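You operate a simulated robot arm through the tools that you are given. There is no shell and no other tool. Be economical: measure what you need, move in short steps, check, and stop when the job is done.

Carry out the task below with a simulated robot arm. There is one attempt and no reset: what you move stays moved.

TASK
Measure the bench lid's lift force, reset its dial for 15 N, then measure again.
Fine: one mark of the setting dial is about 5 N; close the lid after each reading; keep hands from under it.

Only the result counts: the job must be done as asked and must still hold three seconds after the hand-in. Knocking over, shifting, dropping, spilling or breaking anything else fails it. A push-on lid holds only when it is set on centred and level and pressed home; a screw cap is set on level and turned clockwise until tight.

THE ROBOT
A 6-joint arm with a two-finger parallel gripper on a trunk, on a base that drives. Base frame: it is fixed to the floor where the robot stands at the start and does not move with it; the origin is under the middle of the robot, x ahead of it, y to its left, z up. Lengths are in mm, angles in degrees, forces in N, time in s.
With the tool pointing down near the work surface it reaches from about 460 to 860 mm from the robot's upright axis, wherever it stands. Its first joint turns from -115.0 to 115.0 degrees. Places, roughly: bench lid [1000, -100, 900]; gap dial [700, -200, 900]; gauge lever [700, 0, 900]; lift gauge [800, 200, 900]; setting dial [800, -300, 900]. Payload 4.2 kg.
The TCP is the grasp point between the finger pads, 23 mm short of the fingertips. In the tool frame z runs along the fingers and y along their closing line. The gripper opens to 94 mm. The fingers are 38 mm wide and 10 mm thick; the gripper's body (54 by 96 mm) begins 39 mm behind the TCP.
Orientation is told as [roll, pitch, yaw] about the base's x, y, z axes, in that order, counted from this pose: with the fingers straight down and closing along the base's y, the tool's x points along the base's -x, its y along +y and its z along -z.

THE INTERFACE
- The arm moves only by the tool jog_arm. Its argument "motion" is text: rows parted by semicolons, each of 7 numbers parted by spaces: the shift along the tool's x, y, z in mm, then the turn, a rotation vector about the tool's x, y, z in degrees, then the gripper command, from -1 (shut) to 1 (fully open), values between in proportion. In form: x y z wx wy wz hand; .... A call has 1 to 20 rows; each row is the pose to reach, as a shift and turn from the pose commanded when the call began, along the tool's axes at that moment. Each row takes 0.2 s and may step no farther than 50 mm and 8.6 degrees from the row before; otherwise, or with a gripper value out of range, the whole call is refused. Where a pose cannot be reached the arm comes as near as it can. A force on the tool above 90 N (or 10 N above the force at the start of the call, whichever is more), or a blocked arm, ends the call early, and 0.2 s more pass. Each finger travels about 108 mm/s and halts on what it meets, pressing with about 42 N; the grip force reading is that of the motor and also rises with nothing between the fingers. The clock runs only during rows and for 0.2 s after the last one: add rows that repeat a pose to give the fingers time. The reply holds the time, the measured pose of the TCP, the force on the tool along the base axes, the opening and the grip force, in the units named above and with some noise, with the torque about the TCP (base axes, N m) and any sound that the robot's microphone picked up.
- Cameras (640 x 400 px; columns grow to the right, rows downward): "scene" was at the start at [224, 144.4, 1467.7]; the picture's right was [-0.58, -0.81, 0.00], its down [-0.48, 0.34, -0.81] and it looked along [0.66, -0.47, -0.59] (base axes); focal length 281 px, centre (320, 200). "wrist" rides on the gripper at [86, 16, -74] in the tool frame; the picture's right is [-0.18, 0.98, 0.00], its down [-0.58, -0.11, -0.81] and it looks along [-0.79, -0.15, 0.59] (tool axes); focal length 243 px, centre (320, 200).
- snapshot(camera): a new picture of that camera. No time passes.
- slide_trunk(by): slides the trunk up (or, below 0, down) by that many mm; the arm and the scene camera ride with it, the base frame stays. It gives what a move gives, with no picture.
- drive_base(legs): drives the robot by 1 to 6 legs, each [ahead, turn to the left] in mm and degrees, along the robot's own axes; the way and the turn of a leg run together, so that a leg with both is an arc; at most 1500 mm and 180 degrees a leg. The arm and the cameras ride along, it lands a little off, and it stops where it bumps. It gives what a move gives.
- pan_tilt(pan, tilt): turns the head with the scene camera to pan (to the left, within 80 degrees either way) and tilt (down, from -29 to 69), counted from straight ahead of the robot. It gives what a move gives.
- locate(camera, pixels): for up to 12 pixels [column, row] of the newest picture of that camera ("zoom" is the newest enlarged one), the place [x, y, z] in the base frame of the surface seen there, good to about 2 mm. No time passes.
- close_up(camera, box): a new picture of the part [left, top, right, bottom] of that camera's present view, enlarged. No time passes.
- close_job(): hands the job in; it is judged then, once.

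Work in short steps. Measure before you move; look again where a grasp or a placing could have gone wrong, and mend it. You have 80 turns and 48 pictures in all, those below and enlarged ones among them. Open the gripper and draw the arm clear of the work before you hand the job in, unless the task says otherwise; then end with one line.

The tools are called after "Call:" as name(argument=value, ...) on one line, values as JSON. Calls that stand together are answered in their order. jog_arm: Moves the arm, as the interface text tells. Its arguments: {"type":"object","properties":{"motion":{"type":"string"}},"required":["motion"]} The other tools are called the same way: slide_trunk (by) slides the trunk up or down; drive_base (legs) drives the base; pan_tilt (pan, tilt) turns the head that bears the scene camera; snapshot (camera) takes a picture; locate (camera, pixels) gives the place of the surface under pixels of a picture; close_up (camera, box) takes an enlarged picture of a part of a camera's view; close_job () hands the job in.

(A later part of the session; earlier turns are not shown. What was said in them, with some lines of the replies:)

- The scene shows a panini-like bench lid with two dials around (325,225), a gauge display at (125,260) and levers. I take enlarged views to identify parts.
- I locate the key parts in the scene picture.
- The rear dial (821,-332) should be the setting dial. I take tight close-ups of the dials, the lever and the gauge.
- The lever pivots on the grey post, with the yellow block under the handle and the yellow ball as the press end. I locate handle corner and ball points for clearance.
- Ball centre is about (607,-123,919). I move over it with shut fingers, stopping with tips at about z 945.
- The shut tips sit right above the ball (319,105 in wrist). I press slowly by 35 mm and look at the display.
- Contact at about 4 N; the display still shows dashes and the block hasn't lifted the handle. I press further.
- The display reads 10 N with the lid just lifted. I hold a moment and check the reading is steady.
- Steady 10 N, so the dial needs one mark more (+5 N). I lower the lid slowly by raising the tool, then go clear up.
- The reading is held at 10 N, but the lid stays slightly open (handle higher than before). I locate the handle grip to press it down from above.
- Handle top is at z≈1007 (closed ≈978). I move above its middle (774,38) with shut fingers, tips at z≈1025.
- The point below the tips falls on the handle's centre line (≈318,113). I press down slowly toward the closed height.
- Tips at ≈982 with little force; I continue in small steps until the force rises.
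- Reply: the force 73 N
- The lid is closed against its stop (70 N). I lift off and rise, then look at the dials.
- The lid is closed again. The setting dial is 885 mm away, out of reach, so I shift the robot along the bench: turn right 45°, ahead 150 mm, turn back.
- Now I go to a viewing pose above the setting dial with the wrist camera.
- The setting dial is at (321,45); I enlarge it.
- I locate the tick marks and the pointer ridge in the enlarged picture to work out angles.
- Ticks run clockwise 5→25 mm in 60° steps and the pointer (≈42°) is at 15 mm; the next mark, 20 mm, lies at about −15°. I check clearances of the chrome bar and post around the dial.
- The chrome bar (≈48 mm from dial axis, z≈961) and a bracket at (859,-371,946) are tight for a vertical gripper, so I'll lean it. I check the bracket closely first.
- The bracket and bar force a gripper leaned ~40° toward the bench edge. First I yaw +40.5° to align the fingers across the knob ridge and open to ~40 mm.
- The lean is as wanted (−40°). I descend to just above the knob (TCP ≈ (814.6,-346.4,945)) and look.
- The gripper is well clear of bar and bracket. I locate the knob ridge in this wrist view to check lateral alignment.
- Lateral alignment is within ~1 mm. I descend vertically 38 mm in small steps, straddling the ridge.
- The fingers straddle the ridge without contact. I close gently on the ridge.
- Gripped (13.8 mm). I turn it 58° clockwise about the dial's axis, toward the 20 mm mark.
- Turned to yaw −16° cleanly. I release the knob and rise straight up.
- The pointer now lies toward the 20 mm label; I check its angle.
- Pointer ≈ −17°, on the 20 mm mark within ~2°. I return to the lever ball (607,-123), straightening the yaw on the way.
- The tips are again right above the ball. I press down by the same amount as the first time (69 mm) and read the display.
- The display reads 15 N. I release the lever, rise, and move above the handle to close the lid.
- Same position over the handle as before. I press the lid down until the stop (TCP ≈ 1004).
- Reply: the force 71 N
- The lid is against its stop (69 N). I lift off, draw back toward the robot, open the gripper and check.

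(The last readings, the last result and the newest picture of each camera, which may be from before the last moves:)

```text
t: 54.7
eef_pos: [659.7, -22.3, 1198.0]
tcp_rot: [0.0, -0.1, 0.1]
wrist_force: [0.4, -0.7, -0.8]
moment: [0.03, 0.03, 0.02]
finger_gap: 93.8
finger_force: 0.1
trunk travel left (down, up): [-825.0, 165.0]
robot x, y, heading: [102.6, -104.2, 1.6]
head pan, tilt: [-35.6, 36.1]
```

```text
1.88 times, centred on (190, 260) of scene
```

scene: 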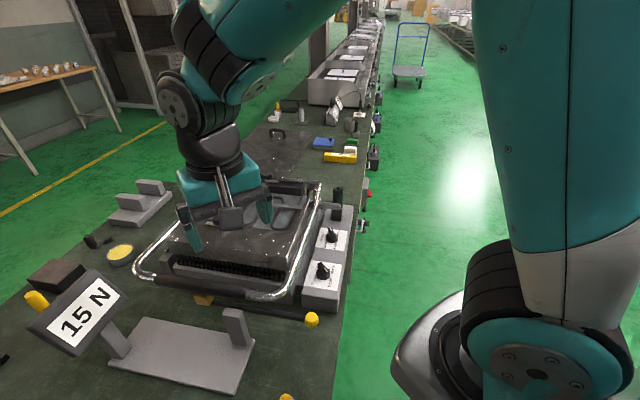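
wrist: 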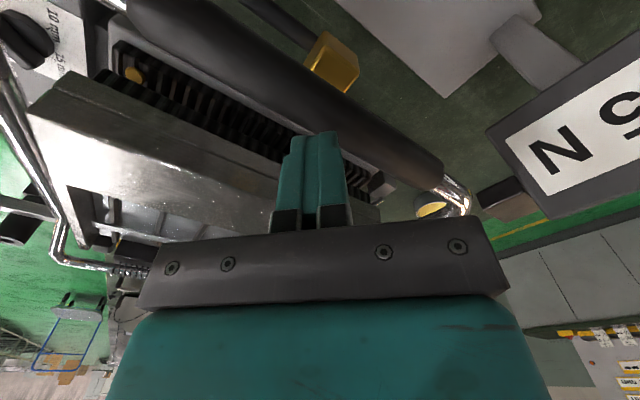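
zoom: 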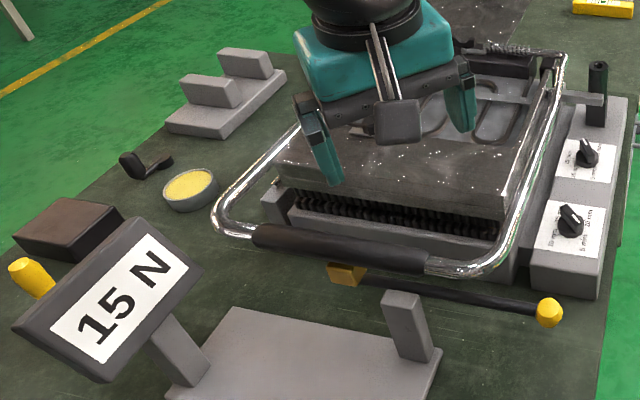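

The gauge holds 15 N and the arm is clear. I verify the handle height to confirm the lid is closed.

Call:
locate(camera="zoom", pixels=[[310, 233], [350, 240], [400, 247], [345, 270]])

```text
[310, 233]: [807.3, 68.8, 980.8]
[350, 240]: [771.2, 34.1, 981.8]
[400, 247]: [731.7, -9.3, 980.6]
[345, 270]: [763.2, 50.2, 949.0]
```

Handle top is at z≈981, the closed height. Everything is done, so I hand in.

Call:
close_job()

```text
The job is handed in.
```

The lid's lift force first measured 10 N. I turned the setting dial up one mark, from 15 mm to 20 mm, and it then measured 15 N. I closed the lid after each reading and left the gripper open and clear of the work.
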